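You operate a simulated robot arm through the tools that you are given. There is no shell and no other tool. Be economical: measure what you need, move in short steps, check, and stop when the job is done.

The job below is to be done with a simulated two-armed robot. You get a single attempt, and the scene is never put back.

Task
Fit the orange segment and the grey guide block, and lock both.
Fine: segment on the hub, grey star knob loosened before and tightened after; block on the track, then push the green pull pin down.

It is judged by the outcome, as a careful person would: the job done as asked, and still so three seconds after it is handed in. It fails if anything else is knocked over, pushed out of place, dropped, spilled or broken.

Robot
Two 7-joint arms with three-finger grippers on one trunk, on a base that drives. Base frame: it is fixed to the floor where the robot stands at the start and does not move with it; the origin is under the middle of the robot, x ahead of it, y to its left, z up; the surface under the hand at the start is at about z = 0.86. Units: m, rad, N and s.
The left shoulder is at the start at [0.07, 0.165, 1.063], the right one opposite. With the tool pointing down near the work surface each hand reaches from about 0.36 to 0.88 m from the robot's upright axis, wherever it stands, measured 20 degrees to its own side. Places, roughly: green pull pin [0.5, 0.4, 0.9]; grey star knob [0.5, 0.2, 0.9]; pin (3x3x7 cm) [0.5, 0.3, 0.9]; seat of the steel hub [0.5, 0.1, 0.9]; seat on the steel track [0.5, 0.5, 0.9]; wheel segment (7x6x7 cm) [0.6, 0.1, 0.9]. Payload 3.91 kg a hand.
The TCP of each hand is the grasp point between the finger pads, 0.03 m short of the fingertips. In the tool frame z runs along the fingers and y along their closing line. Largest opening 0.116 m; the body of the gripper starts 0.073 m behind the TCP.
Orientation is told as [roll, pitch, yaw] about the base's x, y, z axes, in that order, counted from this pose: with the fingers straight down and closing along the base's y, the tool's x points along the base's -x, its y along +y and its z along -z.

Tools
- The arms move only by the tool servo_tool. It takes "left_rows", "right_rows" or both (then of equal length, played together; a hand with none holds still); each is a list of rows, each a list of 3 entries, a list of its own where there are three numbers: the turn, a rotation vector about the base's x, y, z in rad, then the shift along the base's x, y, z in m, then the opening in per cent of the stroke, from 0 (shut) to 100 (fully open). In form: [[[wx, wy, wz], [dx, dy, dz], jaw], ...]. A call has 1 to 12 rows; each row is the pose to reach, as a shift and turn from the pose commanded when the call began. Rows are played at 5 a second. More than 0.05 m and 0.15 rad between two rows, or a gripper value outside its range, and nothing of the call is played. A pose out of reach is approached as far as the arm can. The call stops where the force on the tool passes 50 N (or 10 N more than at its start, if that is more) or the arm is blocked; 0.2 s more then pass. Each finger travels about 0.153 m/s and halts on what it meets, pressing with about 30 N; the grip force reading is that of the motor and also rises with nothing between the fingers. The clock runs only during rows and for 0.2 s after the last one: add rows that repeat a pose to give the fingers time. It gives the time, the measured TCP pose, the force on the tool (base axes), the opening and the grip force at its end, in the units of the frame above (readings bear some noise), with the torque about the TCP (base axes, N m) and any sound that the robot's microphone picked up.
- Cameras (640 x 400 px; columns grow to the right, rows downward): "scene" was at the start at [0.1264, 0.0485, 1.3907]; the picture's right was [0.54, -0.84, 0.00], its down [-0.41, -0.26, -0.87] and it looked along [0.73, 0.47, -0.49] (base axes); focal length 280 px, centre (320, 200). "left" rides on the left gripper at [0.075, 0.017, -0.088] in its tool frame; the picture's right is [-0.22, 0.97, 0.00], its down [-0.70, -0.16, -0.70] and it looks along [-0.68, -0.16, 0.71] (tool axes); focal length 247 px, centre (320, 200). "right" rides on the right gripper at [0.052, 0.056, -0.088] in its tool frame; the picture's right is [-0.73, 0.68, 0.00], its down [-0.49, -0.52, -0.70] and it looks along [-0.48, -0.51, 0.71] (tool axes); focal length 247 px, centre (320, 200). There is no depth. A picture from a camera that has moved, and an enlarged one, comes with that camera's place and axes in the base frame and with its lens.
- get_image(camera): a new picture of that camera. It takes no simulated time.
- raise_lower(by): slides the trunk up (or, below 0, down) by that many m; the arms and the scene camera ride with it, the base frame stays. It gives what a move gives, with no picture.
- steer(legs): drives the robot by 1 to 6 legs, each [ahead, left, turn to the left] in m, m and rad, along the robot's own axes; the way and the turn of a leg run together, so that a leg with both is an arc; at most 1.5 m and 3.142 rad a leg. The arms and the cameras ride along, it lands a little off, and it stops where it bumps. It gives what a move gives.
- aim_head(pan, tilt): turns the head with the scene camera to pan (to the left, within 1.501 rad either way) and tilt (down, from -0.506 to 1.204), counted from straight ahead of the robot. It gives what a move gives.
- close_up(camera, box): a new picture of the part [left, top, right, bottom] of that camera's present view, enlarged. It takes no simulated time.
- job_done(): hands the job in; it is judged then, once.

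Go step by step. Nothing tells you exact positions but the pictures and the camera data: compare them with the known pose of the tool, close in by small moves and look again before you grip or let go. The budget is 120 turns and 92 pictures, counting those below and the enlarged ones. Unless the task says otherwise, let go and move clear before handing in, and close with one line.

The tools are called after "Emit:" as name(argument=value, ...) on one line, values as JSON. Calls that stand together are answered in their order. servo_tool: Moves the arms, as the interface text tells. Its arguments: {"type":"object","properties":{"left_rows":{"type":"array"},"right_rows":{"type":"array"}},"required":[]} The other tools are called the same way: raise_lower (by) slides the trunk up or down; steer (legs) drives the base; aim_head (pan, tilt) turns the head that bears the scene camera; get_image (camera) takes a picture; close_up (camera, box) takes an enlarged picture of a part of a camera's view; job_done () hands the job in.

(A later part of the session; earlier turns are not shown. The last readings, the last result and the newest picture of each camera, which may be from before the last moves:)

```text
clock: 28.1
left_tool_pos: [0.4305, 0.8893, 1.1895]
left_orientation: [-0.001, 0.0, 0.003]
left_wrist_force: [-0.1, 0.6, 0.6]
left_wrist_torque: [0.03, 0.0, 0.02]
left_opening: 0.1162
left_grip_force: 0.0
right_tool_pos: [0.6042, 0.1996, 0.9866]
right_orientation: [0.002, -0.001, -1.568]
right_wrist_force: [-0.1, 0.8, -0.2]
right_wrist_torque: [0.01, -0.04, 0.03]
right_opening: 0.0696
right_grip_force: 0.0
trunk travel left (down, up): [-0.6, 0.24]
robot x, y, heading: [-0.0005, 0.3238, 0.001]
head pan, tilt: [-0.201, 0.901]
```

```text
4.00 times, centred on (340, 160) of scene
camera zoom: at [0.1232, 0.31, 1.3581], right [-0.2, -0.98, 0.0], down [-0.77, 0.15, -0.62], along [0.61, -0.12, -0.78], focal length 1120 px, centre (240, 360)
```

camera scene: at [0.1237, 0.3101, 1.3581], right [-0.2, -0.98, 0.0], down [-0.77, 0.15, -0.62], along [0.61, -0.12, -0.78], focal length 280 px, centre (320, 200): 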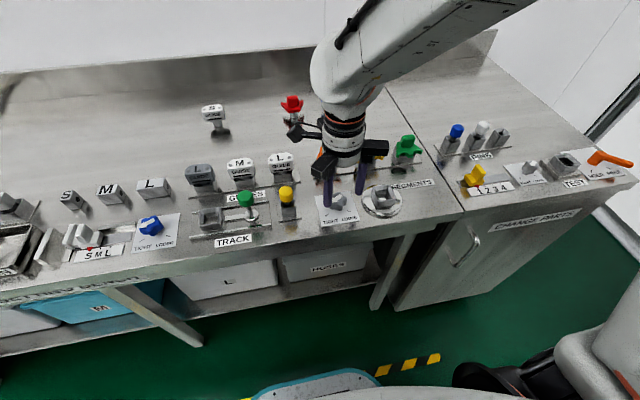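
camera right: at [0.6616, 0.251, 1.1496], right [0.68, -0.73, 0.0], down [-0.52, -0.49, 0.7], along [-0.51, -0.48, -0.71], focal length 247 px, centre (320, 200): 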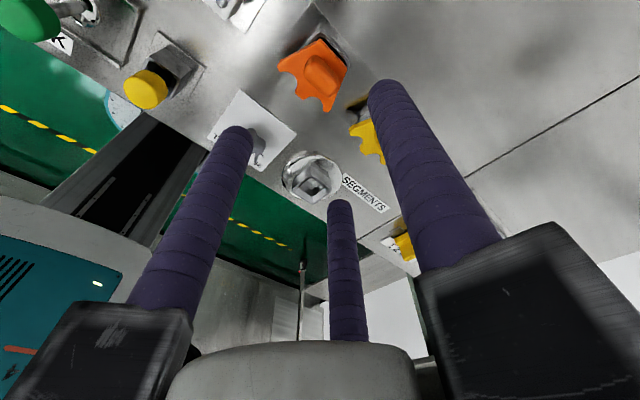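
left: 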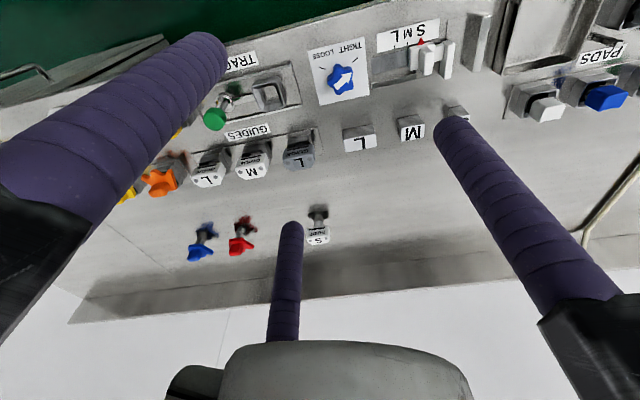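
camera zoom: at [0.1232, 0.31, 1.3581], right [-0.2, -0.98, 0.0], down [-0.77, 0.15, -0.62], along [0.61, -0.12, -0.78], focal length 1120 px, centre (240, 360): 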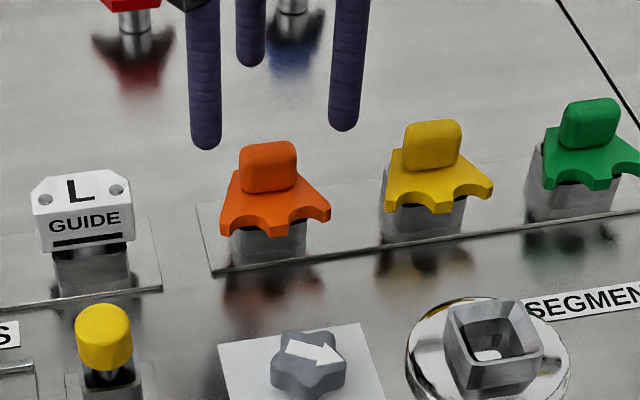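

The three rods turn out to be a centring 3-jaw arrangement: one on +x, two on the −x corners, which suits the tab. I nudge by (−3, −2) mm and descend to z ≈ 0.937.

Emit:
servo_tool(right_rows=[[[0, 0, 0], [-0.003, -0.002, -0.02], 60], [[0, 0, 0], [-0.003, -0.002, -0.04], 60], [[0, 0, 0], [-0.003, -0.002, -0.05], 60], [[0, 0, 0], [-0.003, -0.002, -0.05], 60]])

Emit:
get_image(camera="right")

Emit:
close_up(camera="scene", box=[260, 110, 420, 210])

```text
clock: 29.1
left_tool_pos: [0.4303, 0.8898, 1.187]
left_orientation: [0.0, -0.001, 0.001]
left_wrist_force: [-0.3, 0.1, 0.6]
left_wrist_torque: [-0.03, 0.05, 0.01]
left_opening: 0.116
left_grip_force: 0.0
right_tool_pos: [0.6021, 0.1976, 0.9382]
right_orientation: [-0.001, -0.002, -1.568]
right_wrist_force: [0.1, -1.1, -0.7]
right_wrist_torque: [0.0, -0.01, 0.01]
right_opening: 0.0696
right_grip_force: 0.0
trunk travel left (down, up): [-0.6, 0.24]
robot x, y, heading: [-0.0012, 0.3241, 0.003]
head pan, tilt: [-0.201, 0.901]
```

```text
55 pictures are left
camera right: at [0.6571, 0.2504, 1.0267], right [0.68, -0.73, 0.0], down [-0.52, -0.49, 0.7], along [-0.51, -0.48, -0.71], focal length 247 px, centre (320, 200)
```

right: 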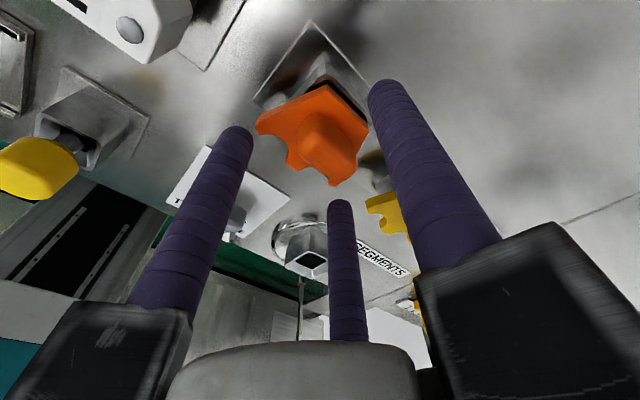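

```text
4.00 times, centred on (340, 160) of scene
camera zoom: at [0.1235, 0.31, 1.3581], right [-0.2, -0.98, 0.0], down [-0.77, 0.15, -0.62], along [0.61, -0.12, -0.78], focal length 1120 px, centre (240, 360)
```

zoom: 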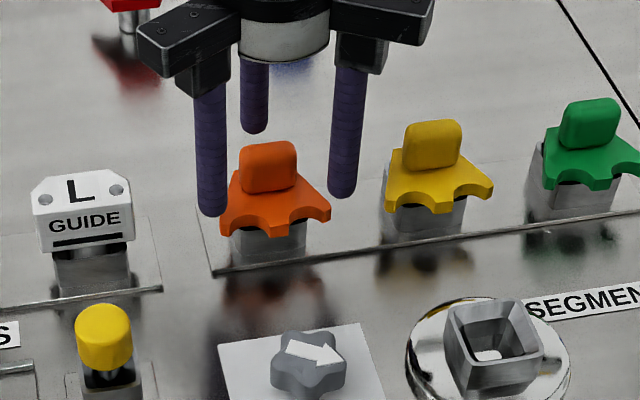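

The tab top appears lower than assumed (z ≈ 0.915), so I go down another 11 mm and check.

Emit:
servo_tool(right_rows=[[[0, 0, 0], [0, 0, -0.005], 50], [[0, 0, 0], [0, 0, -0.011], 45], [[0, 0, 0], [0, 0, -0.011], 45]])

Emit:
get_image(camera="right")

Emit:
close_up(camera="scene", box=[290, 135, 370, 185])

```text
clock: 29.9
left_tool_pos: [0.431, 0.888, 1.1894]
left_orientation: [0.0, -0.002, 0.001]
left_wrist_force: [0.3, 0.7, -0.5]
left_wrist_torque: [-0.02, 0.0, -0.03]
left_opening: 0.1161
left_grip_force: 0.0
right_tool_pos: [0.6035, 0.1962, 0.9272]
right_orientation: [0.001, -0.004, -1.569]
right_wrist_force: [0.3, 1.2, -0.5]
right_wrist_torque: [0.02, 0.0, 0.01]
right_opening: 0.0522
right_grip_force: 0.0
trunk travel left (down, up): [-0.6, 0.24]
robot x, y, heading: [-0.0024, 0.3264, 0.004]
head pan, tilt: [-0.201, 0.901]
```

```text
53 pictures are left
camera right: at [0.658, 0.2501, 1.016], right [0.68, -0.73, 0.0], down [-0.52, -0.49, 0.7], along [-0.51, -0.48, -0.71], focal length 247 px, centre (320, 200)
```

right: 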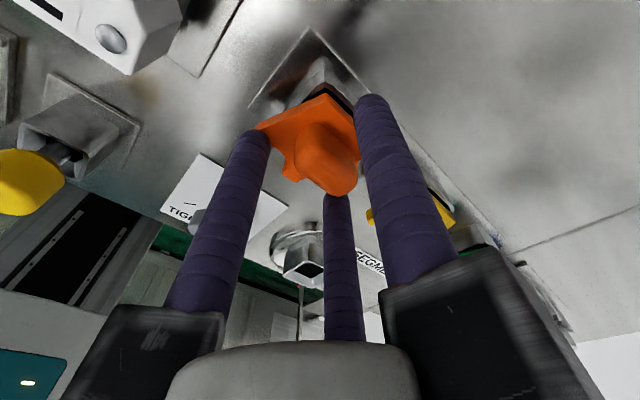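

```text
8.00 times, centred on (330, 160) of scene
camera zoom: at [0.1237, 0.3101, 1.358], right [-0.2, -0.98, 0.0], down [-0.77, 0.15, -0.62], along [0.61, -0.12, -0.78], focal length 2239 px, centre (240, 520)
```

zoom: 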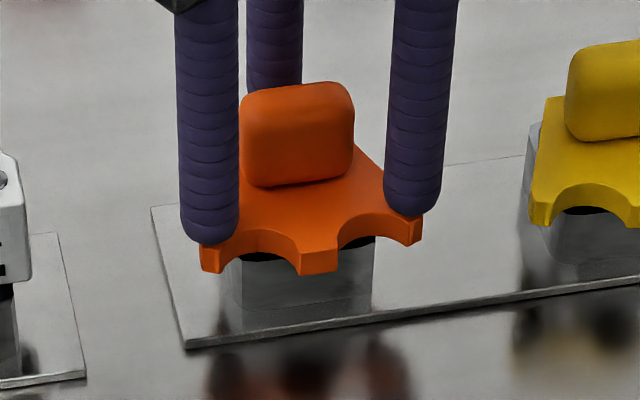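

The fingertips are just above the plate; the hand should shift about 4 mm toward +y to centre. Then I close.

Emit:
servo_tool(right_rows=[[[0, 0, 0], [0, 0.004, 0], 45], [[0, 0, 0], [0, 0.004, 0], 30], [[0, 0, 0], [0, 0.004, 0], 15], [[0, 0, 0], [0, 0.004, 0], 8], [[0, 0, 0], [0, 0.004, 0], 8]])

Emit:
close_up(camera="scene", box=[290, 135, 370, 185])

Emit:
get_image(camera="right")

```text
clock: 31.1
left_tool_pos: [0.4306, 0.8895, 1.1895]
left_orientation: [0.0, 0.001, 0.002]
left_wrist_force: [-0.3, 0.5, 0.2]
left_wrist_torque: [-0.02, -0.01, 0.0]
left_opening: 0.116
left_grip_force: 0.1
right_tool_pos: [0.603, 0.2002, 0.9277]
right_orientation: [0.0, -0.002, -1.57]
right_wrist_force: [-1.2, -0.3, 0.8]
right_wrist_torque: [0.0, 0.04, 0.02]
right_opening: 0.0268
right_grip_force: 30.4
trunk travel left (down, up): [-0.6, 0.24]
robot x, y, heading: [0.0032, 0.3234, -0.003]
head pan, tilt: [-0.201, 0.901]
```

```text
8.00 times, centred on (330, 160) of scene
camera zoom: at [0.1235, 0.31, 1.3581], right [-0.2, -0.98, 0.0], down [-0.77, 0.15, -0.62], along [0.61, -0.12, -0.78], focal length 2239 px, centre (240, 520)
```

zoom: 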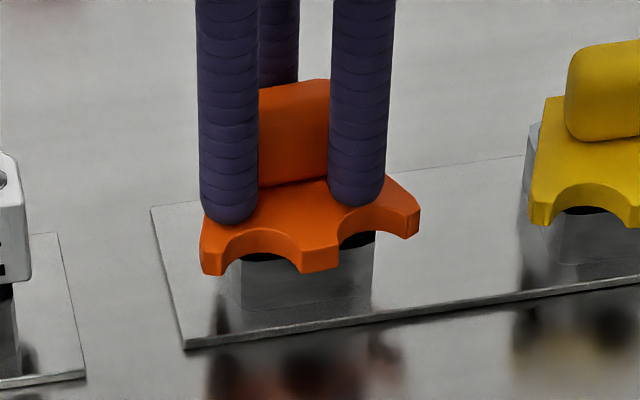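

```text
50 pictures are left
camera right: at [0.6584, 0.2541, 1.0161], right [0.68, -0.73, 0.0], down [-0.52, -0.49, 0.7], along [-0.51, -0.48, -0.71], focal length 247 px, centre (320, 200)
```

right: 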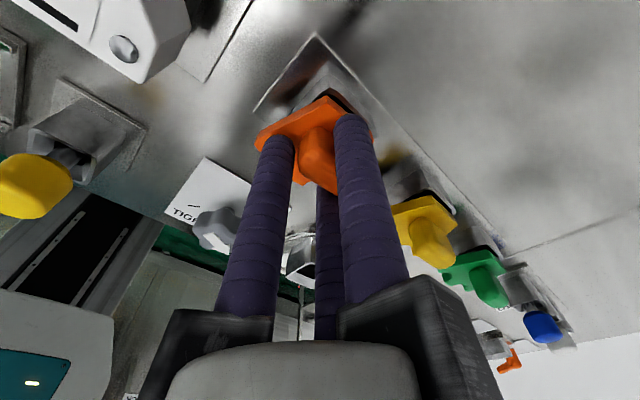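

It is gripped at 0.027 m with almost no side load. I lift straight up 6 cm and check that it comes along.

Emit:
servo_tool(right_rows=[[[0, 0, 0], [0, 0, 0.01], 8], [[0, 0, 0], [0, 0, 0.03], 8], [[0, 0, 0], [0, 0, 0.05], 8], [[0, 0, 0], [0, 0, 0.07], 8], [[0, 0, 0], [0, 0, 0.08], 8]])

Emit:
close_up(camera="scene", box=[260, 90, 420, 190])

```text
clock: 32.2
left_tool_pos: [0.4309, 0.8897, 1.1873]
left_orientation: [0.0, -0.001, 0.002]
left_wrist_force: [-0.1, -0.5, 0.1]
left_wrist_torque: [0.03, 0.04, 0.0]
left_opening: 0.1159
left_grip_force: 0.1
right_tool_pos: [0.602, 0.2014, 1.0051]
right_orientation: [0.0, -0.001, -1.569]
right_wrist_force: [-0.2, 0.1, -1.2]
right_wrist_torque: [0.0, -0.01, 0.04]
right_opening: 0.0267
right_grip_force: 30.2
trunk travel left (down, up): [-0.6, 0.24]
robot x, y, heading: [0.0008, 0.3238, 0.006]
head pan, tilt: [-0.201, 0.901]
```

```text
4.00 times, centred on (340, 140) of scene
camera zoom: at [0.1239, 0.3101, 1.358], right [-0.2, -0.98, 0.0], down [-0.77, 0.15, -0.62], along [0.61, -0.12, -0.78], focal length 1120 px, centre (240, 440)
```

zoom: 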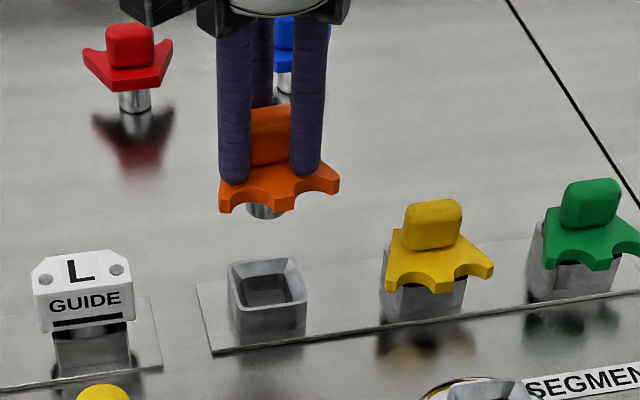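

The segment is up, its round stem visible and the empty holder at about (0.594, 0.200). I carry it first in −x, then −y, above the hub.

Emit:
servo_tool(right_rows=[[[0, 0, 0], [-0.03, 0, 0.03], 8], [[0, 0, 0], [-0.075, 0, 0.035], 8], [[0, 0, 0], [-0.118, 0, 0.035], 8], [[0, 0, 0], [-0.118, -0.045, 0.035], 8], [[0, 0, 0], [-0.118, -0.085, 0.035], 8], [[0, 0, 0], [-0.118, -0.102, 0.035], 8], [[0, 0, 0], [-0.118, -0.102, 0.015], 8], [[0, 0, 0], [-0.118, -0.102, 0.015], 8]])

Emit:
close_up(camera="scene", box=[300, 130, 460, 230])

Emit:
get_image(camera="right")

```text
clock: 34.0
left_tool_pos: [0.4316, 0.8878, 1.1891]
left_orientation: [0.002, 0.001, 0.0]
left_wrist_force: [-0.2, -0.5, 0.4]
left_wrist_torque: [0.05, 0.04, 0.02]
left_opening: 0.116
left_grip_force: 0.0
right_tool_pos: [0.4852, 0.0951, 1.021]
right_orientation: [0.001, -0.001, -1.57]
right_wrist_force: [0.5, -0.2, -1.1]
right_wrist_torque: [0.02, -0.02, -0.03]
right_opening: 0.0265
right_grip_force: 30.0
trunk travel left (down, up): [-0.6, 0.24]
robot x, y, heading: [0.0008, 0.3302, 0.003]
head pan, tilt: [-0.201, 0.901]
```

```text
4.00 times, centred on (380, 180) of scene
camera zoom: at [0.1236, 0.3087, 1.358], right [-0.2, -0.98, 0.0], down [-0.77, 0.15, -0.62], along [0.61, -0.12, -0.78], focal length 1120 px, centre (80, 280)
```

zoom: 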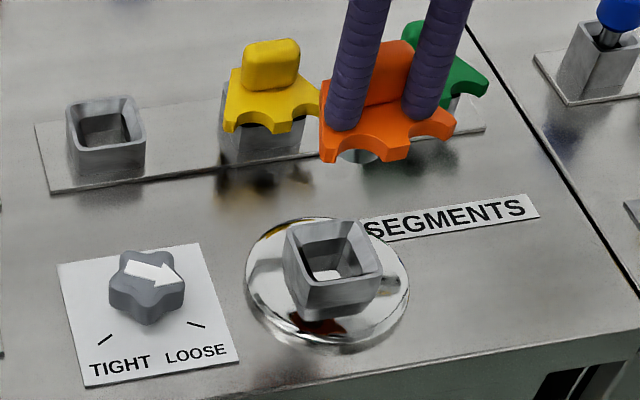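

```text
47 pictures are left
camera right: at [0.5404, 0.1499, 1.1092], right [0.68, -0.73, 0.0], down [-0.52, -0.49, 0.7], along [-0.51, -0.48, -0.71], focal length 247 px, centre (320, 200)
```

right: 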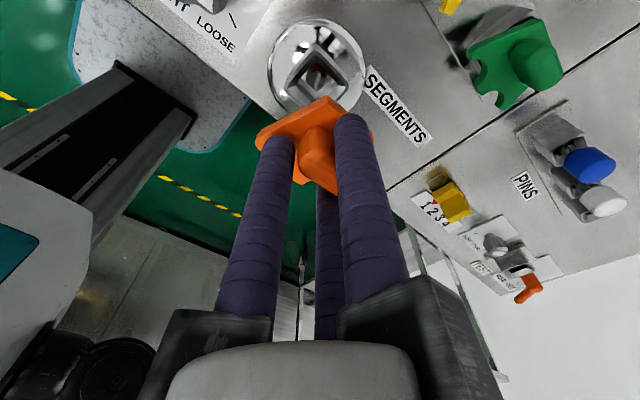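

The segment hovers near the hub; estimates of the hub centre are about (0.476, 0.100), and the stem is within a few mm of that. I lower to just above the rim and look again.

Emit:
servo_tool(right_rows=[[[0, 0, 0], [0, 0.002, -0.02], 8], [[0, 0, 0], [0, 0.002, -0.04], 8], [[0, 0, 0], [0, 0.002, -0.04], 8]])

Emit:
close_up(camera="scene", box=[330, 145, 450, 220])

Emit:
close_up(camera="right", box=[220, 30, 420, 155])

```text
clock: 34.9
left_tool_pos: [0.4309, 0.8893, 1.1878]
left_orientation: [0.002, 0.002, 0.001]
left_wrist_force: [-0.4, 0.6, -0.7]
left_wrist_torque: [0.0, 0.01, 0.0]
left_opening: 0.116
left_grip_force: 0.1
right_tool_pos: [0.4843, 0.1008, 0.9798]
right_orientation: [0.0, 0.0, -1.57]
right_wrist_force: [-1.1, -0.7, -0.3]
right_wrist_torque: [0.07, 0.01, -0.01]
right_opening: 0.0269
right_grip_force: 30.4
trunk travel left (down, up): [-0.6, 0.24]
robot x, y, heading: [-0.0045, 0.3254, 0.008]
head pan, tilt: [-0.201, 0.901]
```

```text
5.33 times, centred on (390, 182) of scene
camera zoom: at [0.1235, 0.3096, 1.3581], right [-0.2, -0.98, 0.0], down [-0.77, 0.15, -0.62], along [0.61, -0.12, -0.78], focal length 1493 px, centre (-53, 293)
```

zoom: 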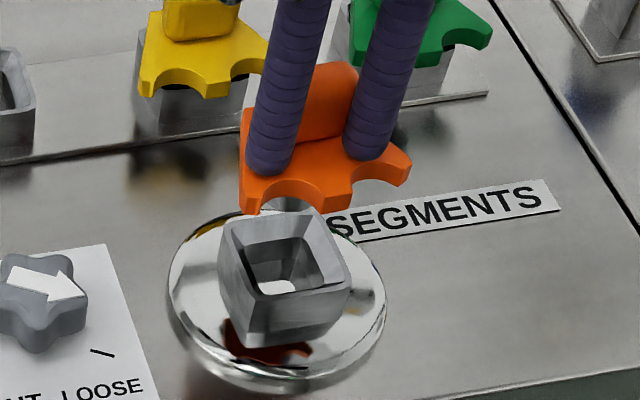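

```text
3.20 times, centred on (320, 92) of right
camera zoom: at [0.5404, 0.1537, 1.0687], right [0.68, -0.73, 0.0], down [-0.52, -0.49, 0.7], along [-0.51, -0.48, -0.71], focal length 790 px, centre (320, 544)
```

zoom: 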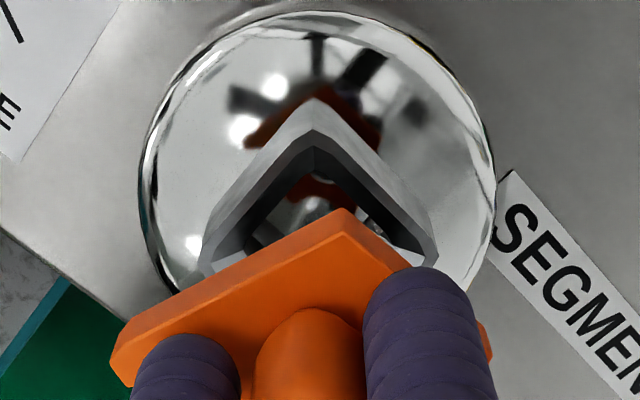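

Both cameras put the hub centre at (0.478, 0.098) and the stem within ~2–3 mm, inside the funnel's tolerance. I descend gently, watching the force.

Emit:
servo_tool(right_rows=[[[0, 0, 0], [0, -0.001, -0.01], 8], [[0, 0, 0], [0, -0.001, -0.018], 8], [[0, 0, 0], [0, -0.001, -0.026], 8], [[0, 0, 0], [0, -0.001, -0.032], 8]])

Emit:
close_up(camera="scene", box=[330, 145, 450, 220])

```text
clock: 35.9
left_tool_pos: [0.4285, 0.8891, 1.19]
left_orientation: [-0.001, -0.003, 0.002]
left_wrist_force: [-0.3, 0.0, 0.1]
left_wrist_torque: [-0.05, 0.0, -0.02]
left_opening: 0.116
left_grip_force: 0.1
right_tool_pos: [0.4849, 0.1017, 0.9527]
right_orientation: [0.007, -0.004, -1.568]
right_wrist_force: [-1.3, -4.3, 35.4]
right_wrist_torque: [-0.17, -0.39, -0.04]
right_opening: 0.0266
right_grip_force: 29.9
trunk travel left (down, up): [-0.6, 0.24]
robot x, y, heading: [0.0013, 0.3235, 0.003]
head pan, tilt: [-0.201, 0.901]
```

```text
5.33 times, centred on (390, 182) of scene
camera zoom: at [0.1206, 0.3109, 1.3591], right [-0.2, -0.98, 0.0], down [-0.77, 0.15, -0.62], along [0.61, -0.12, -0.78], focal length 1493 px, centre (-53, 293)
```

zoom: 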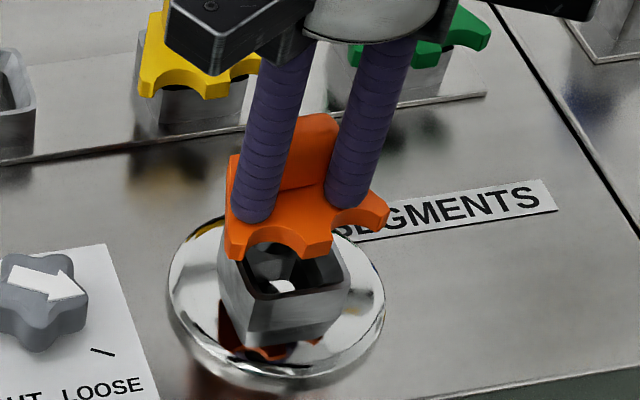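

The stem touches the back rim (force pattern and view say it is ~6 mm too far in +x). I lift 8 mm, shift −6 mm in x and try again.

Emit:
servo_tool(right_rows=[[[0, 0, 0], [0, 0, 0.012], 8], [[0, 0, 0], [-0.006, -0.001, 0.012], 8], [[0, 0, 0], [-0.006, -0.001, 0.005], 8], [[0, 0, 0], [-0.006, -0.001, -0.003], 8], [[0, 0, 0], [-0.006, -0.001, -0.01], 8], [[0, 0, 0], [-0.006, -0.001, -0.01], 8]])

Emit:
close_up(camera="scene", box=[330, 145, 450, 220])

```text
clock: 37.2
left_tool_pos: [0.4306, 0.8888, 1.19]
left_orientation: [0.001, -0.001, 0.001]
left_wrist_force: [0.2, -0.1, -0.3]
left_wrist_torque: [-0.03, -0.01, 0.02]
left_opening: 0.1159
left_grip_force: 0.0
right_tool_pos: [0.4755, 0.0995, 0.9392]
right_orientation: [0.001, -0.002, -1.568]
right_wrist_force: [-7.3, -0.1, -2.5]
right_wrist_torque: [0.0, 0.44, 0.01]
right_opening: 0.0267
right_grip_force: 30.5
trunk travel left (down, up): [-0.6, 0.24]
robot x, y, heading: [0.0012, 0.3257, 0.001]
head pan, tilt: [-0.201, 0.901]
```

```text
5.33 times, centred on (390, 182) of scene
camera zoom: at [0.1223, 0.3098, 1.3581], right [-0.2, -0.98, 0.0], down [-0.77, 0.15, -0.62], along [0.61, -0.12, -0.78], focal length 1493 px, centre (-53, 293)
```

zoom: 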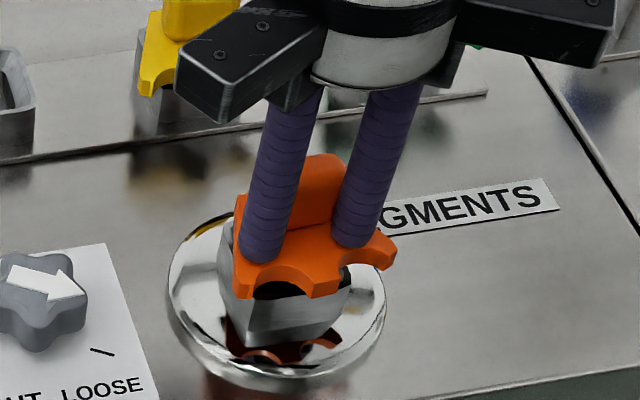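

The stem has entered (z 0.939, only a small −x load). I ease 2 mm further in −x and press down until it seats.

Emit:
servo_tool(right_rows=[[[0, 0, 0], [-0.002, 0, -0.004], 8], [[0, 0, 0], [-0.002, 0, -0.01], 8], [[0, 0, 0], [-0.002, 0, -0.016], 8], [[0, 0, 0], [-0.002, 0, -0.022], 8], [[0, 0, 0], [-0.002, 0, -0.022], 8]])

Emit:
close_up(camera="scene", box=[330, 145, 450, 220])

```text
clock: 38.1
left_tool_pos: [0.4268, 0.889, 1.1888]
left_orientation: [0.002, -0.003, 0.002]
left_wrist_force: [0.1, 0.3, -0.3]
left_wrist_torque: [-0.03, 0.0, -0.06]
left_opening: 0.116
left_grip_force: 0.0
right_tool_pos: [0.4759, 0.0983, 0.9324]
right_orientation: [0.015, -0.003, -1.57]
right_wrist_force: [-16.7, 2.1, 34.3]
right_wrist_torque: [0.11, 0.92, 0.0]
right_opening: 0.0268
right_grip_force: 29.9
trunk travel left (down, up): [-0.6, 0.24]
robot x, y, heading: [-0.0022, 0.3282, -0.003]
head pan, tilt: [-0.201, 0.901]
stopped in row 4 (right hand): the force on the tool passed its limit at 59 N (the readings are from after the stop); the commanded pose is now the measured one
```

```text
5.33 times, centred on (390, 182) of scene
camera zoom: at [0.1186, 0.3116, 1.359], right [-0.2, -0.98, 0.0], down [-0.77, 0.15, -0.62], along [0.61, -0.12, -0.78], focal length 1493 px, centre (-53, 293)
```

zoom: 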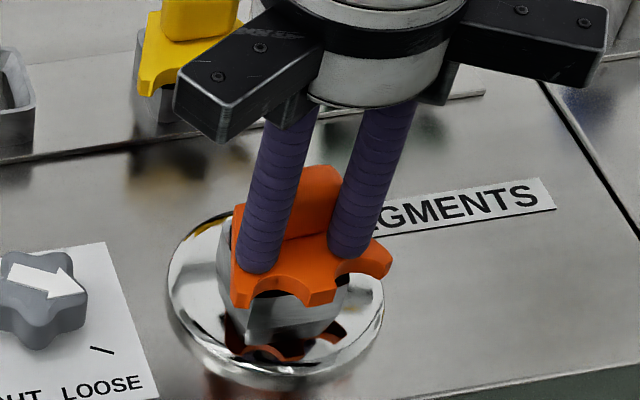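

It stopped at z 0.932 with some −x load; I inspect whether it is fully seated.

Emit:
close_up(camera="scene", box=[355, 170, 419, 210])

Emit:
close_up(camera="right", box=[220, 50, 420, 175])

```text
10.00 times, centred on (387, 190) of scene
camera zoom: at [0.1186, 0.3116, 1.359], right [-0.2, -0.98, 0.0], down [-0.77, 0.15, -0.62], along [0.61, -0.12, -0.78], focal length 2799 px, centre (-350, 300)
```

zoom: 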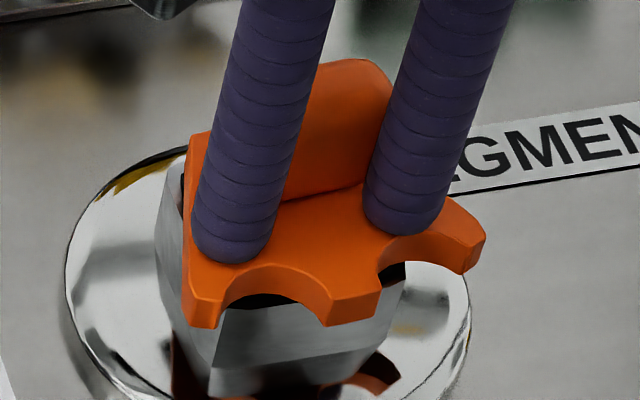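

```text
3.20 times, centred on (320, 112) of right
camera zoom: at [0.5308, 0.1521, 1.0202], right [0.68, -0.73, 0.01], down [-0.53, -0.48, 0.69], along [-0.5, -0.48, -0.72], focal length 790 px, centre (320, 480)
```

zoom: 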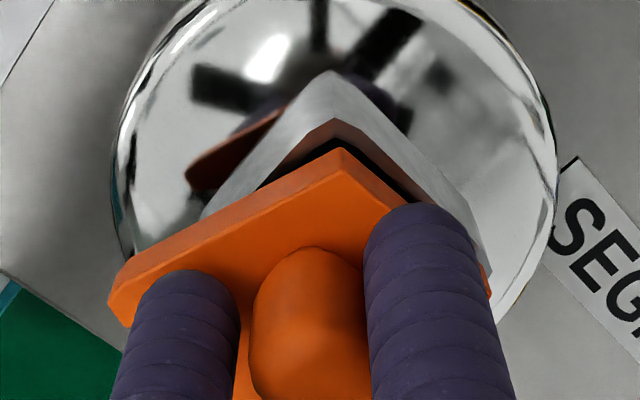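

It looks much like the seated state in the holder, but to rule out jamming I relieve the side load (−3 mm x) and press down once more.

Emit:
servo_tool(right_rows=[[[0, 0, 0], [0, 0, 0.004], 8], [[0, 0, 0], [-0.003, 0, 0.004], 8], [[0, 0, 0], [-0.003, 0, 0], 8], [[0, 0, 0], [-0.003, 0, -0.004], 8], [[0, 0, 0], [-0.003, 0, -0.008], 8], [[0, 0, 0], [-0.003, 0, -0.008], 8]])

Emit:
close_up(camera="scene", box=[355, 170, 419, 210])

```text
clock: 39.0
left_tool_pos: [0.4268, 0.8904, 1.1898]
left_orientation: [0.002, -0.003, 0.001]
left_wrist_force: [1.4, 0.3, -0.9]
left_wrist_torque: [0.01, 0.0, 0.01]
left_opening: 0.116
left_grip_force: 0.0
right_tool_pos: [0.4757, 0.0989, 0.9308]
right_orientation: [0.021, -0.004, -1.566]
right_wrist_force: [-16.0, 3.5, 33.8]
right_wrist_torque: [0.21, 1.01, 0.06]
right_opening: 0.0266
right_grip_force: 29.4
trunk travel left (down, up): [-0.6, 0.24]
robot x, y, heading: [0.0006, 0.3222, 0.005]
head pan, tilt: [-0.201, 0.901]
stopped in row 4 (right hand): the force on the tool passed its limit at 56 N (the readings are from after the stop); the commanded pose is now the measured one
```

```text
10.00 times, centred on (387, 190) of scene
camera zoom: at [0.1188, 0.3119, 1.3588], right [-0.2, -0.98, 0.0], down [-0.77, 0.15, -0.62], along [0.61, -0.12, -0.78], focal length 2799 px, centre (-350, 300)
```

zoom: 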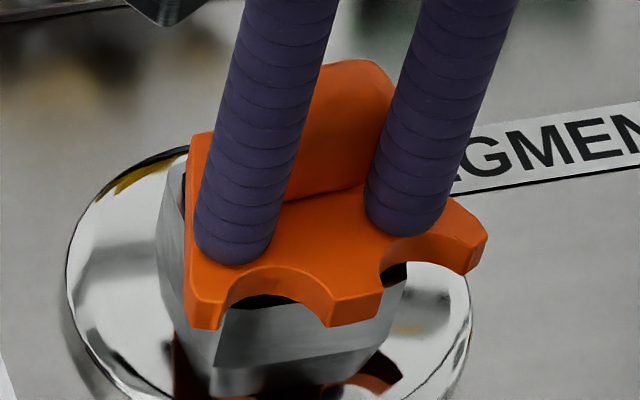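

The segment doesn't move any further and looks the same as it did in its holder, so it is seated. I open and rise, then check it.

Emit:
servo_tool(right_rows=[[[0, 0, 0], [0, 0, 0], 25], [[0, 0, 0], [0, 0, 0], 45], [[0, 0, 0], [0, 0, 0.0], 50], [[0, 0, 0], [0, 0, 0.04], 50], [[0, 0, 0], [0, 0, 0.08], 50], [[0, 0, 0], [0, 0, 0.12], 50]])

Emit:
close_up(camera="right", box=[220, 0, 420, 125])

Emit:
close_up(camera="scene", box=[330, 145, 450, 220])

```text
clock: 40.5
left_tool_pos: [0.4309, 0.8878, 1.1884]
left_orientation: [0.001, 0.001, 0.002]
left_wrist_force: [0.3, 0.4, 0.5]
left_wrist_torque: [-0.04, 0.0, 0.03]
left_opening: 0.116
left_grip_force: 0.0
right_tool_pos: [0.4794, 0.0958, 1.0472]
right_orientation: [0.018, -0.009, -1.568]
right_wrist_force: [-0.7, -1.4, 0.2]
right_wrist_torque: [0.2, 0.0, 0.0]
right_opening: 0.0579
right_grip_force: 0.1
trunk travel left (down, up): [-0.6, 0.24]
robot x, y, heading: [-0.0017, 0.3219, 0.001]
head pan, tilt: [-0.201, 0.901]
```

```text
3.20 times, centred on (320, 62) of right
camera zoom: at [0.5331, 0.149, 1.1361], right [0.68, -0.73, 0.02], down [-0.53, -0.48, 0.69], along [-0.5, -0.48, -0.72], focal length 790 px, centre (320, 640)
```

zoom: 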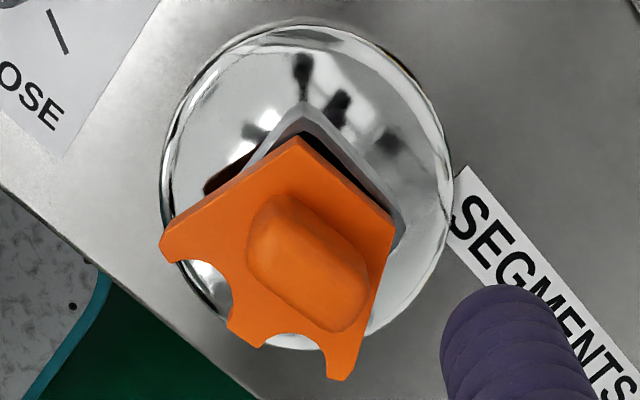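

```text
5.33 times, centred on (390, 182) of scene
camera zoom: at [0.1233, 0.3089, 1.3579], right [-0.2, -0.98, 0.0], down [-0.77, 0.15, -0.62], along [0.61, -0.12, -0.78], focal length 1493 px, centre (-53, 293)
```

zoom: 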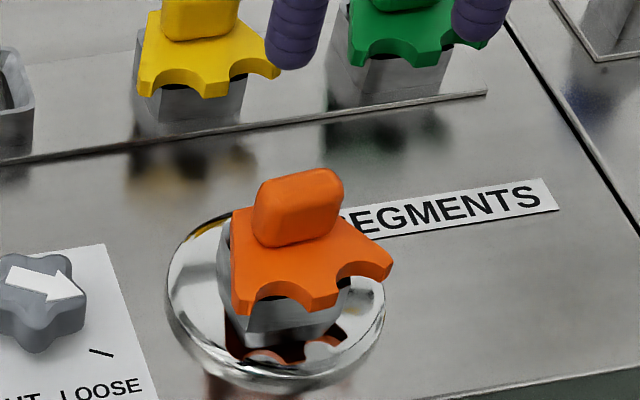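

The segment sits flat in the hub. Now I bring the hand back over the knob at the earlier release orientation (+0.76 rad).

Emit:
servo_tool(right_rows=[[[0.009, 0.018, 0], [0, 0.02, 0.01], 56], [[0.009, 0.018, 0], [0, 0.06, 0.01], 56], [[0.009, 0.018, 0], [0.0005, 0.105, 0.01], 56], [[0.009, 0.018, 0], [0.0005, 0.105, 0.01], 56]])

Emit:
servo_tool(right_rows=[[[0, 0, 0.145], [0, 0, 0], 56], [[0, 0, 0.29], [0, 0, 0], 56], [[0, 0, 0.435], [0, 0, 0], 56], [[0, 0, 0.58], [0, 0, 0], 56], [[0, 0, 0.725], [0, 0, 0], 56], [[0, 0, 0.87], [0, 0, 0], 56], [[0, 0, 1.015], [0, 0, 0], 56], [[0, 0, 1.16], [0, 0, 0], 56], [[0, 0, 1.305], [0, 0, 0], 56], [[0, 0, 1.45], [0, 0, 0], 56], [[0, 0, 1.595], [0, 0, 0], 56], [[0, 0, 1.74], [0, 0, 0], 56]])

Emit:
servo_tool(right_rows=[[[0, 0, 0.145], [0, 0, 0], 56], [[0, 0, 0.29], [0, 0, 0], 56], [[0, 0, 0.435], [0, 0, -0.02], 56], [[0, 0, 0.588], [0, 0, -0.05], 56], [[0, 0, 0.588], [0, 0, -0.06], 56], [[0, 0, 0.588], [0, 0, -0.06], 56]])

Emit:
get_image(camera="right")

```text
clock: 41.5
left_tool_pos: [0.4321, 0.888, 1.1895]
left_orientation: [0.001, -0.002, 0.002]
left_wrist_force: [0.5, -0.1, 0.2]
left_wrist_torque: [-0.01, -0.01, -0.04]
left_opening: 0.1158
left_grip_force: 0.0
right_tool_pos: [0.4809, 0.1991, 1.0567]
right_orientation: [0.001, 0.005, -1.57]
right_wrist_force: [-0.1, 0.1, 0.3]
right_wrist_torque: [0.03, -0.01, 0.01]
right_opening: 0.065
right_grip_force: 0.1
trunk travel left (down, up): [-0.6, 0.24]
robot x, y, heading: [-0.0009, 0.3259, 0.001]
head pan, tilt: [-0.201, 0.901]
```

```text
clock: 44.0
left_tool_pos: [0.4311, 0.8889, 1.1884]
left_orientation: [-0.001, 0.001, 0.001]
left_wrist_force: [0.3, -0.1, 0.4]
left_wrist_torque: [-0.01, -0.01, 0.03]
left_opening: 0.116
left_grip_force: 0.1
right_tool_pos: [0.4799, 0.2028, 1.0588]
right_orientation: [-0.001, 0.005, 0.171]
right_wrist_force: [0.1, 0.7, -0.3]
right_wrist_torque: [0.02, 0.04, -0.01]
right_opening: 0.0647
right_grip_force: 0.0
trunk travel left (down, up): [-0.6, 0.24]
robot x, y, heading: [-0.0005, 0.3219, -0.0]
head pan, tilt: [-0.201, 0.901]
```

```text
refused: row 4 steps farther than a row can; nothing moved
```

```text
36 pictures are left
camera right: at [0.4195, 0.2492, 1.1463], right [0.6, 0.8, 0.0], down [0.57, -0.43, 0.7], along [0.55, -0.42, -0.72], focal length 247 px, centre (320, 200)
```

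right: 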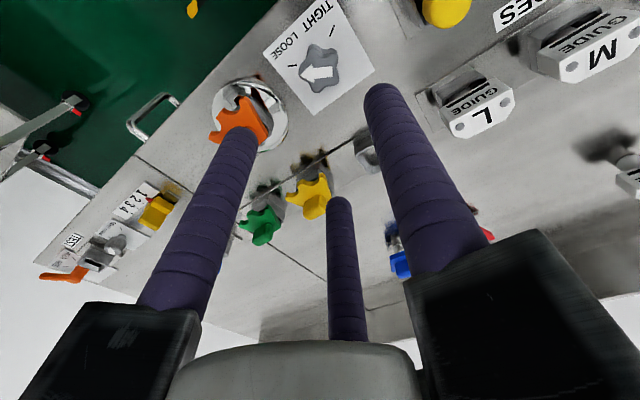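

Nothing is disturbed. I finish the rotation and descend around the knob.

Emit:
servo_tool(right_rows=[[[0, 0, 0.145], [0, 0, 0], 56], [[0, 0, 0.29], [0, 0, 0], 56], [[0, 0, 0.435], [0, 0, -0.02], 56], [[0, 0, 0.58], [0, 0, -0.05], 56], [[0, 0, 0.588], [0, 0, -0.09], 56], [[0, 0, 0.588], [0, 0, -0.115], 56], [[0, 0, 0.588], [0, 0, -0.115], 56]])

Emit:
get_image(camera="right")

```text
clock: 45.6
left_tool_pos: [0.4306, 0.8887, 1.1883]
left_orientation: [0.002, -0.001, 0.002]
left_wrist_force: [0.8, -0.1, -0.5]
left_wrist_torque: [0.0, 0.02, -0.03]
left_opening: 0.1166
left_grip_force: 0.0
right_tool_pos: [0.4803, 0.2046, 0.9427]
right_orientation: [-0.001, 0.006, 0.759]
right_wrist_force: [0.3, 0.8, 0.1]
right_wrist_torque: [-0.01, -0.01, 0.0]
right_opening: 0.065
right_grip_force: 0.0
trunk travel left (down, up): [-0.6, 0.24]
robot x, y, heading: [-0.0002, 0.3239, 0.002]
head pan, tilt: [-0.201, 0.901]
```

```text
35 pictures are left
camera right: at [0.4036, 0.2107, 1.0306], right [0.06, 1.0, 0.0], down [0.72, -0.04, 0.7], along [0.7, -0.05, -0.72], focal length 247 px, centre (320, 200)
```

right: 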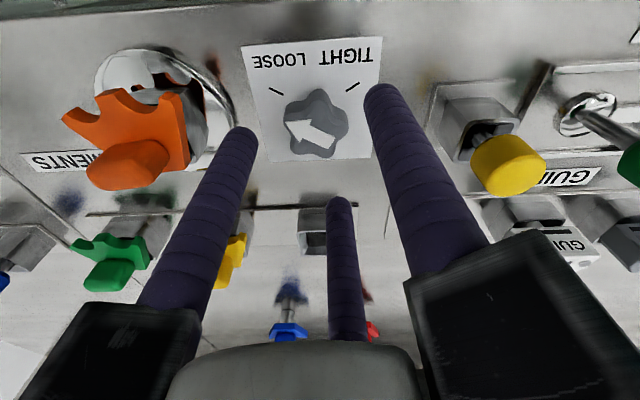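

Clearances look fine. I descend the last 4 cm and close on the knob.

Emit:
servo_tool(right_rows=[[[0, 0, 0], [0, -0.002, -0.02], 56], [[0, 0, 0], [0, -0.002, -0.041], 56], [[0, 0, 0], [0, -0.002, -0.041], 40], [[0, 0, 0], [0, -0.002, -0.041], 15], [[0, 0, 0], [0, -0.002, -0.041], 8], [[0, 0, 0], [0, -0.002, -0.041], 8]])

```text
clock: 47.0
left_tool_pos: [0.4307, 0.8904, 1.1877]
left_orientation: [-0.001, -0.002, 0.002]
left_wrist_force: [-0.4, 0.0, -0.8]
left_wrist_torque: [0.01, -0.05, -0.02]
left_opening: 0.116
left_grip_force: 0.0
right_tool_pos: [0.4788, 0.2026, 0.9007]
right_orientation: [0.0, 0.007, 0.759]
right_wrist_force: [-12.9, 7.1, -9.3]
right_wrist_torque: [0.6, -0.23, 0.01]
right_opening: 0.0375
right_grip_force: 45.2
trunk travel left (down, up): [-0.6, 0.24]
robot x, y, heading: [-0.0009, 0.3291, 0.007]
head pan, tilt: [-0.201, 0.901]
```

It is gripped the same as before. I turn clockwise in two calls by 2.08 rad back to TIGHT.

Emit:
servo_tool(right_rows=[[[0, 0, -0.14], [0, 0, 0], 8], [[0, 0, -0.28], [0, 0, 0], 8], [[0, 0, -0.42], [0, 0, 0], 8], [[0, 0, -0.56], [0, 0, 0], 8], [[0, 0, -0.7], [0, 0, 0], 8], [[0, 0, -0.84], [0, 0, 0], 8], [[0, 0, -0.98], [0, 0, 0], 8], [[0, 0, -1.12], [0, 0, 0], 8], [[0, 0, -1.26], [0, 0, 0], 8], [[0, 0, -1.4], [0, 0, 0], 8], [[0, 0, -1.5], [0, 0, 0], 8]])

Emit:
servo_tool(right_rows=[[[0, 0, -0.14], [0, 0, 0], 8], [[0, 0, -0.28], [0, 0, 0], 8], [[0, 0, -0.42], [0, 0, 0], 8], [[0, 0, -0.54], [0, 0, 0], 8], [[0, 0, -0.62], [0, 0, 0], 8], [[0, 0, -0.62], [0, 0, 0], 8]])

Emit:
get_image(camera="right")

```text
clock: 49.5
left_tool_pos: [0.4311, 0.8909, 1.1878]
left_orientation: [-0.001, 0.0, 0.002]
left_wrist_force: [0.7, -0.1, 0.2]
left_wrist_torque: [0.05, -0.01, 0.0]
left_opening: 0.1159
left_grip_force: 0.0
right_tool_pos: [0.4805, 0.2017, 0.9015]
right_orientation: [-0.003, 0.004, -0.744]
right_wrist_force: [-6.8, 16.1, -18.1]
right_wrist_torque: [0.49, 0.37, -0.01]
right_opening: 0.0373
right_grip_force: 45.1
trunk travel left (down, up): [-0.6, 0.24]
robot x, y, heading: [-0.0045, 0.326, -0.002]
head pan, tilt: [-0.201, 0.901]
```

```text
clock: 50.9
left_tool_pos: [0.4311, 0.8908, 1.1882]
left_orientation: [0.0, -0.002, 0.001]
left_wrist_force: [-0.8, -0.3, 0.7]
left_wrist_torque: [-0.01, 0.03, -0.01]
left_opening: 0.1159
left_grip_force: 0.1
right_tool_pos: [0.4811, 0.2025, 0.9021]
right_orientation: [0.001, 0.004, -1.361]
right_wrist_force: [-7.4, 13.5, -9.4]
right_wrist_torque: [0.03, 0.08, 0.76]
right_opening: 0.0375
right_grip_force: 44.8
trunk travel left (down, up): [-0.6, 0.24]
robot x, y, heading: [-0.0009, 0.3225, 0.002]
head pan, tilt: [-0.201, 0.901]
```

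```text
34 pictures are left
camera right: at [0.5244, 0.2648, 0.9901], right [0.82, -0.57, 0.0], down [-0.41, -0.59, 0.7], along [-0.4, -0.57, -0.72], focal length 247 px, centre (320, 200)
```

right: 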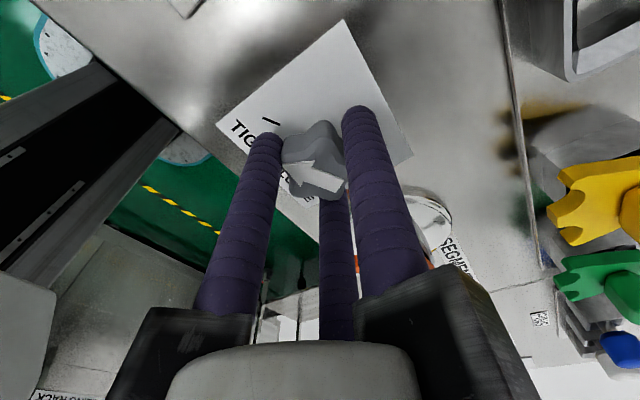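

A torque of 0.76 N·m about z shows the end stop: the knob is tight. I release, lift, and move the right hand away, then verify.

Emit:
servo_tool(right_rows=[[[0, 0, 0], [0, 0, 0], 35], [[0, 0, 0], [0, 0, 0], 56], [[0, 0, 0], [0, 0, 0.04], 56], [[0, 0, 0], [0, 0, 0.085], 56], [[0, 0, 0], [0, 0, 0.13], 56], [[0, 0, 0], [0, 0, 0.18], 56], [[0, 0, 0], [0, -0.045, 0.2], 56], [[0, 0, 0], [0, -0.09, 0.2], 56], [[0, 0, 0], [0, -0.135, 0.2], 56], [[0, 0, 0], [0, -0.18, 0.2], 56]])

Emit:
aim_head(pan=0.1, tilt=0.9)

Emit:
get_image(camera="scene")

Emit:
close_up(camera="scene", box=[210, 130, 370, 230])

```text
clock: 53.0
left_tool_pos: [0.4308, 0.887, 1.1913]
left_orientation: [0.004, -0.001, 0.002]
left_wrist_force: [0.5, -0.9, 0.3]
left_wrist_torque: [0.02, -0.01, 0.01]
left_opening: 0.116
left_grip_force: 0.1
right_tool_pos: [0.4801, 0.0173, 1.1053]
right_orientation: [0.0, 0.007, -1.361]
right_wrist_force: [-0.3, -0.3, 0.0]
right_wrist_torque: [0.06, 0.0, -0.01]
right_opening: 0.0648
right_grip_force: 0.1
trunk travel left (down, up): [-0.6, 0.24]
robot x, y, heading: [0.0012, 0.3232, -0.002]
head pan, tilt: [-0.201, 0.901]
```

```text
clock: 53.9
left_tool_pos: [0.4315, 0.8887, 1.1883]
left_orientation: [0.0, 0.0, 0.001]
left_wrist_force: [-0.3, -1.3, -0.3]
left_wrist_torque: [0.01, -0.01, -0.02]
left_opening: 0.1157
left_grip_force: 0.0
right_tool_pos: [0.4808, 0.022, 1.105]
right_orientation: [-0.002, 0.005, -1.36]
right_wrist_force: [-1.4, -0.6, 0.2]
right_wrist_torque: [0.02, 0.0, 0.0]
right_opening: 0.065
right_grip_force: 0.1
trunk travel left (down, up): [-0.6, 0.24]
robot x, y, heading: [0.0013, 0.3224, 0.001]
head pan, tilt: [0.099, 0.901]
```

```text
33 pictures are left
camera scene: at [0.1249, 0.3326, 1.358], right [0.1, -0.99, 0.0], down [-0.78, -0.08, -0.62], along [0.62, 0.06, -0.78], focal length 280 px, centre (320, 200)
```

scene: 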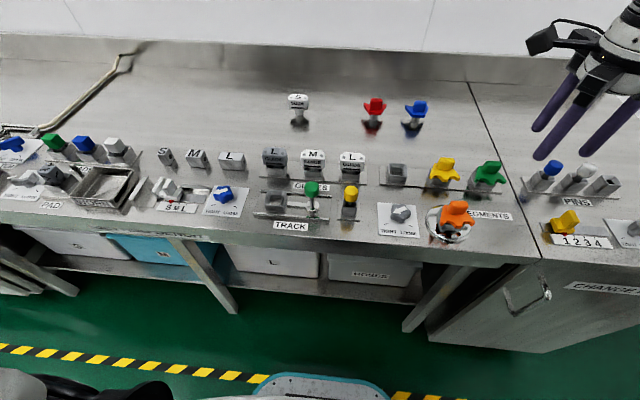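

```text
4.00 times, centred on (290, 180) of scene
camera zoom: at [0.1249, 0.3326, 1.358], right [0.1, -0.99, 0.0], down [-0.78, -0.08, -0.62], along [0.62, 0.06, -0.78], focal length 1120 px, centre (440, 280)
```

zoom: 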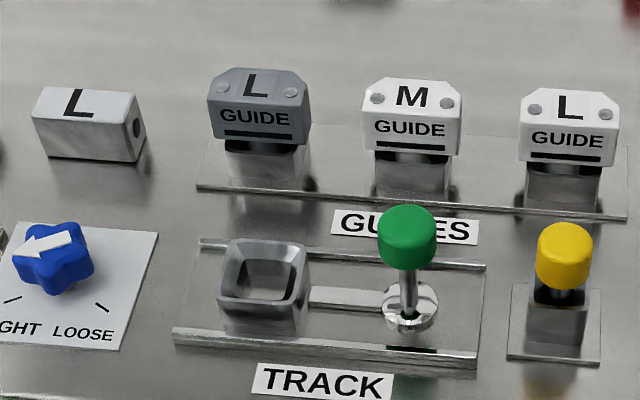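

Orange segment in, knob on TIGHT. Track socket ≈ (0.485, 0.462), grey guide block ≈ (0.587, 0.482), about 57×30 mm. I bring the left hand above it, turned +90° (single finger in front, pair behind).

Emit:
servo_tool(left_rows=[[[0, 0, 0.14], [0.014, -0.034, -0.0], 75], [[0, 0, 0.28], [0.028, -0.068, -0.0], 75], [[0, 0, 0.42], [0.042, -0.102, -0.01], 75], [[0, 0, 0.56], [0.056, -0.136, -0.02], 65], [[0, 0, 0.7], [0.07, -0.17, -0.03], 65], [[0, 0, 0.84], [0.084, -0.204, -0.04], 65], [[0, 0, 0.98], [0.098, -0.238, -0.05], 65], [[0, 0, 1.12], [0.112, -0.272, -0.06], 65], [[0, 0, 1.26], [0.126, -0.306, -0.07], 65], [[0, 0, 1.4], [0.14, -0.34, -0.08], 65], [[0, 0, 1.5], [0.153, -0.374, -0.09], 65], [[0, 0, 1.57], [0.165, -0.407, -0.09], 65]])

Emit:
get_image(camera="left")

```text
clock: 56.5
left_tool_pos: [0.5994, 0.4802, 1.0994]
left_orientation: [0.002, -0.001, 1.574]
left_wrist_force: [0.1, 0.0, -0.3]
left_wrist_torque: [-0.01, 0.03, -0.02]
left_opening: 0.0754
left_grip_force: 0.0
right_tool_pos: [0.4811, 0.0197, 1.105]
right_orientation: [-0.001, 0.008, -1.361]
right_wrist_force: [0.2, -1.1, -0.2]
right_wrist_torque: [0.02, -0.01, 0.0]
right_opening: 0.0651
right_grip_force: 0.0
trunk travel left (down, up): [-0.6, 0.24]
robot x, y, heading: [-0.004, 0.3268, -0.0]
head pan, tilt: [0.099, 0.901]
```

```text
31 pictures are left
camera left: at [0.5805, 0.4047, 1.1877], right [-0.98, 0.22, 0.0], down [0.16, 0.7, 0.7], along [0.15, 0.68, -0.71], focal length 247 px, centre (320, 200)
```

left: 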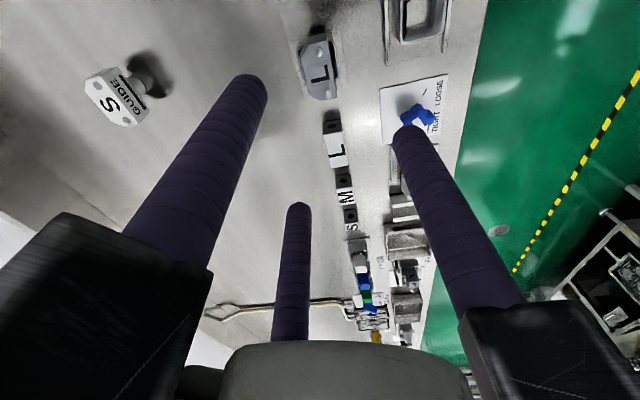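

Emit:
close_up(camera="left", box=[270, 0, 462, 120])

```text
3.33 times, centred on (366, 60) of left
camera zoom: at [0.5805, 0.4047, 1.1877], right [-0.98, 0.22, 0.0], down [0.16, 0.7, 0.7], along [0.15, 0.68, -0.71], focal length 823 px, centre (167, 667)
```

zoom: 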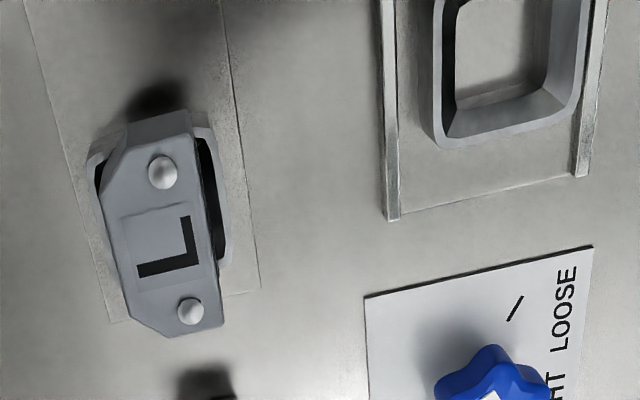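

The grey block centre is about (0.598, 0.484), square to the axes. I align to (0.603, 0.483) and descend to z 0.955 to look again.

Emit:
servo_tool(left_rows=[[[0, 0, 0], [0.004, 0.003, -0.04], 65], [[0, 0, 0], [0.004, 0.003, -0.08], 65], [[0, 0, 0], [0.004, 0.003, -0.12], 65], [[0, 0, 0], [0.004, 0.003, -0.145], 65], [[0, 0, 0], [0.004, 0.003, -0.145], 65]])

Emit:
get_image(camera="left")

Emit:
close_up(camera="scene", box=[230, 110, 326, 170])

```text
clock: 57.6
left_tool_pos: [0.5998, 0.4844, 0.9527]
left_orientation: [0.001, -0.001, 1.572]
left_wrist_force: [0.5, -1.1, -0.6]
left_wrist_torque: [-0.02, 0.01, 0.0]
left_opening: 0.0752
left_grip_force: 0.1
right_tool_pos: [0.4792, 0.0209, 1.1055]
right_orientation: [-0.002, 0.005, -1.362]
right_wrist_force: [-0.4, -0.9, 0.6]
right_wrist_torque: [-0.02, -0.03, -0.01]
right_opening: 0.0649
right_grip_force: 0.1
trunk travel left (down, up): [-0.6, 0.24]
robot x, y, heading: [0.0016, 0.3217, 0.003]
head pan, tilt: [0.099, 0.901]
```

```text
29 pictures are left
camera left: at [0.5806, 0.4097, 1.0415], right [-0.97, 0.22, 0.0], down [0.16, 0.7, 0.7], along [0.16, 0.68, -0.71], focal length 247 px, centre (320, 200)
```

left: 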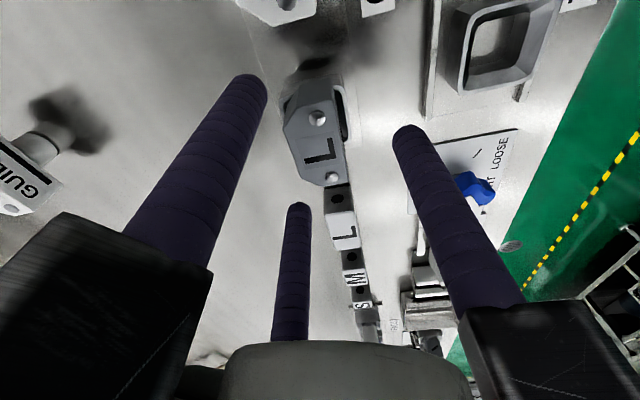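

```text
6.67 times, centred on (278, 140) of scene
camera zoom: at [0.1243, 0.3321, 1.3581], right [0.1, -0.99, 0.0], down [-0.78, -0.08, -0.62], along [0.62, 0.06, -0.78], focal length 1866 px, centre (600, 600)
```

zoom: 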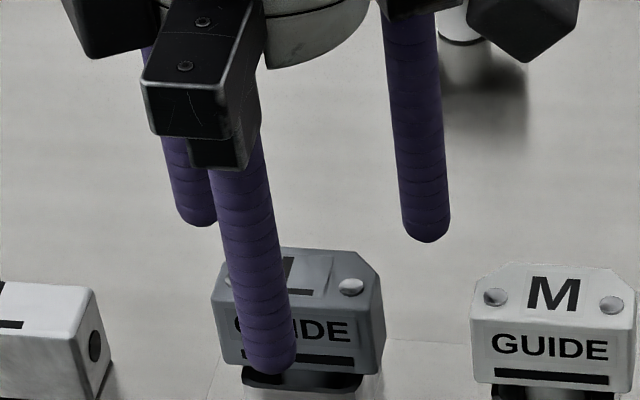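

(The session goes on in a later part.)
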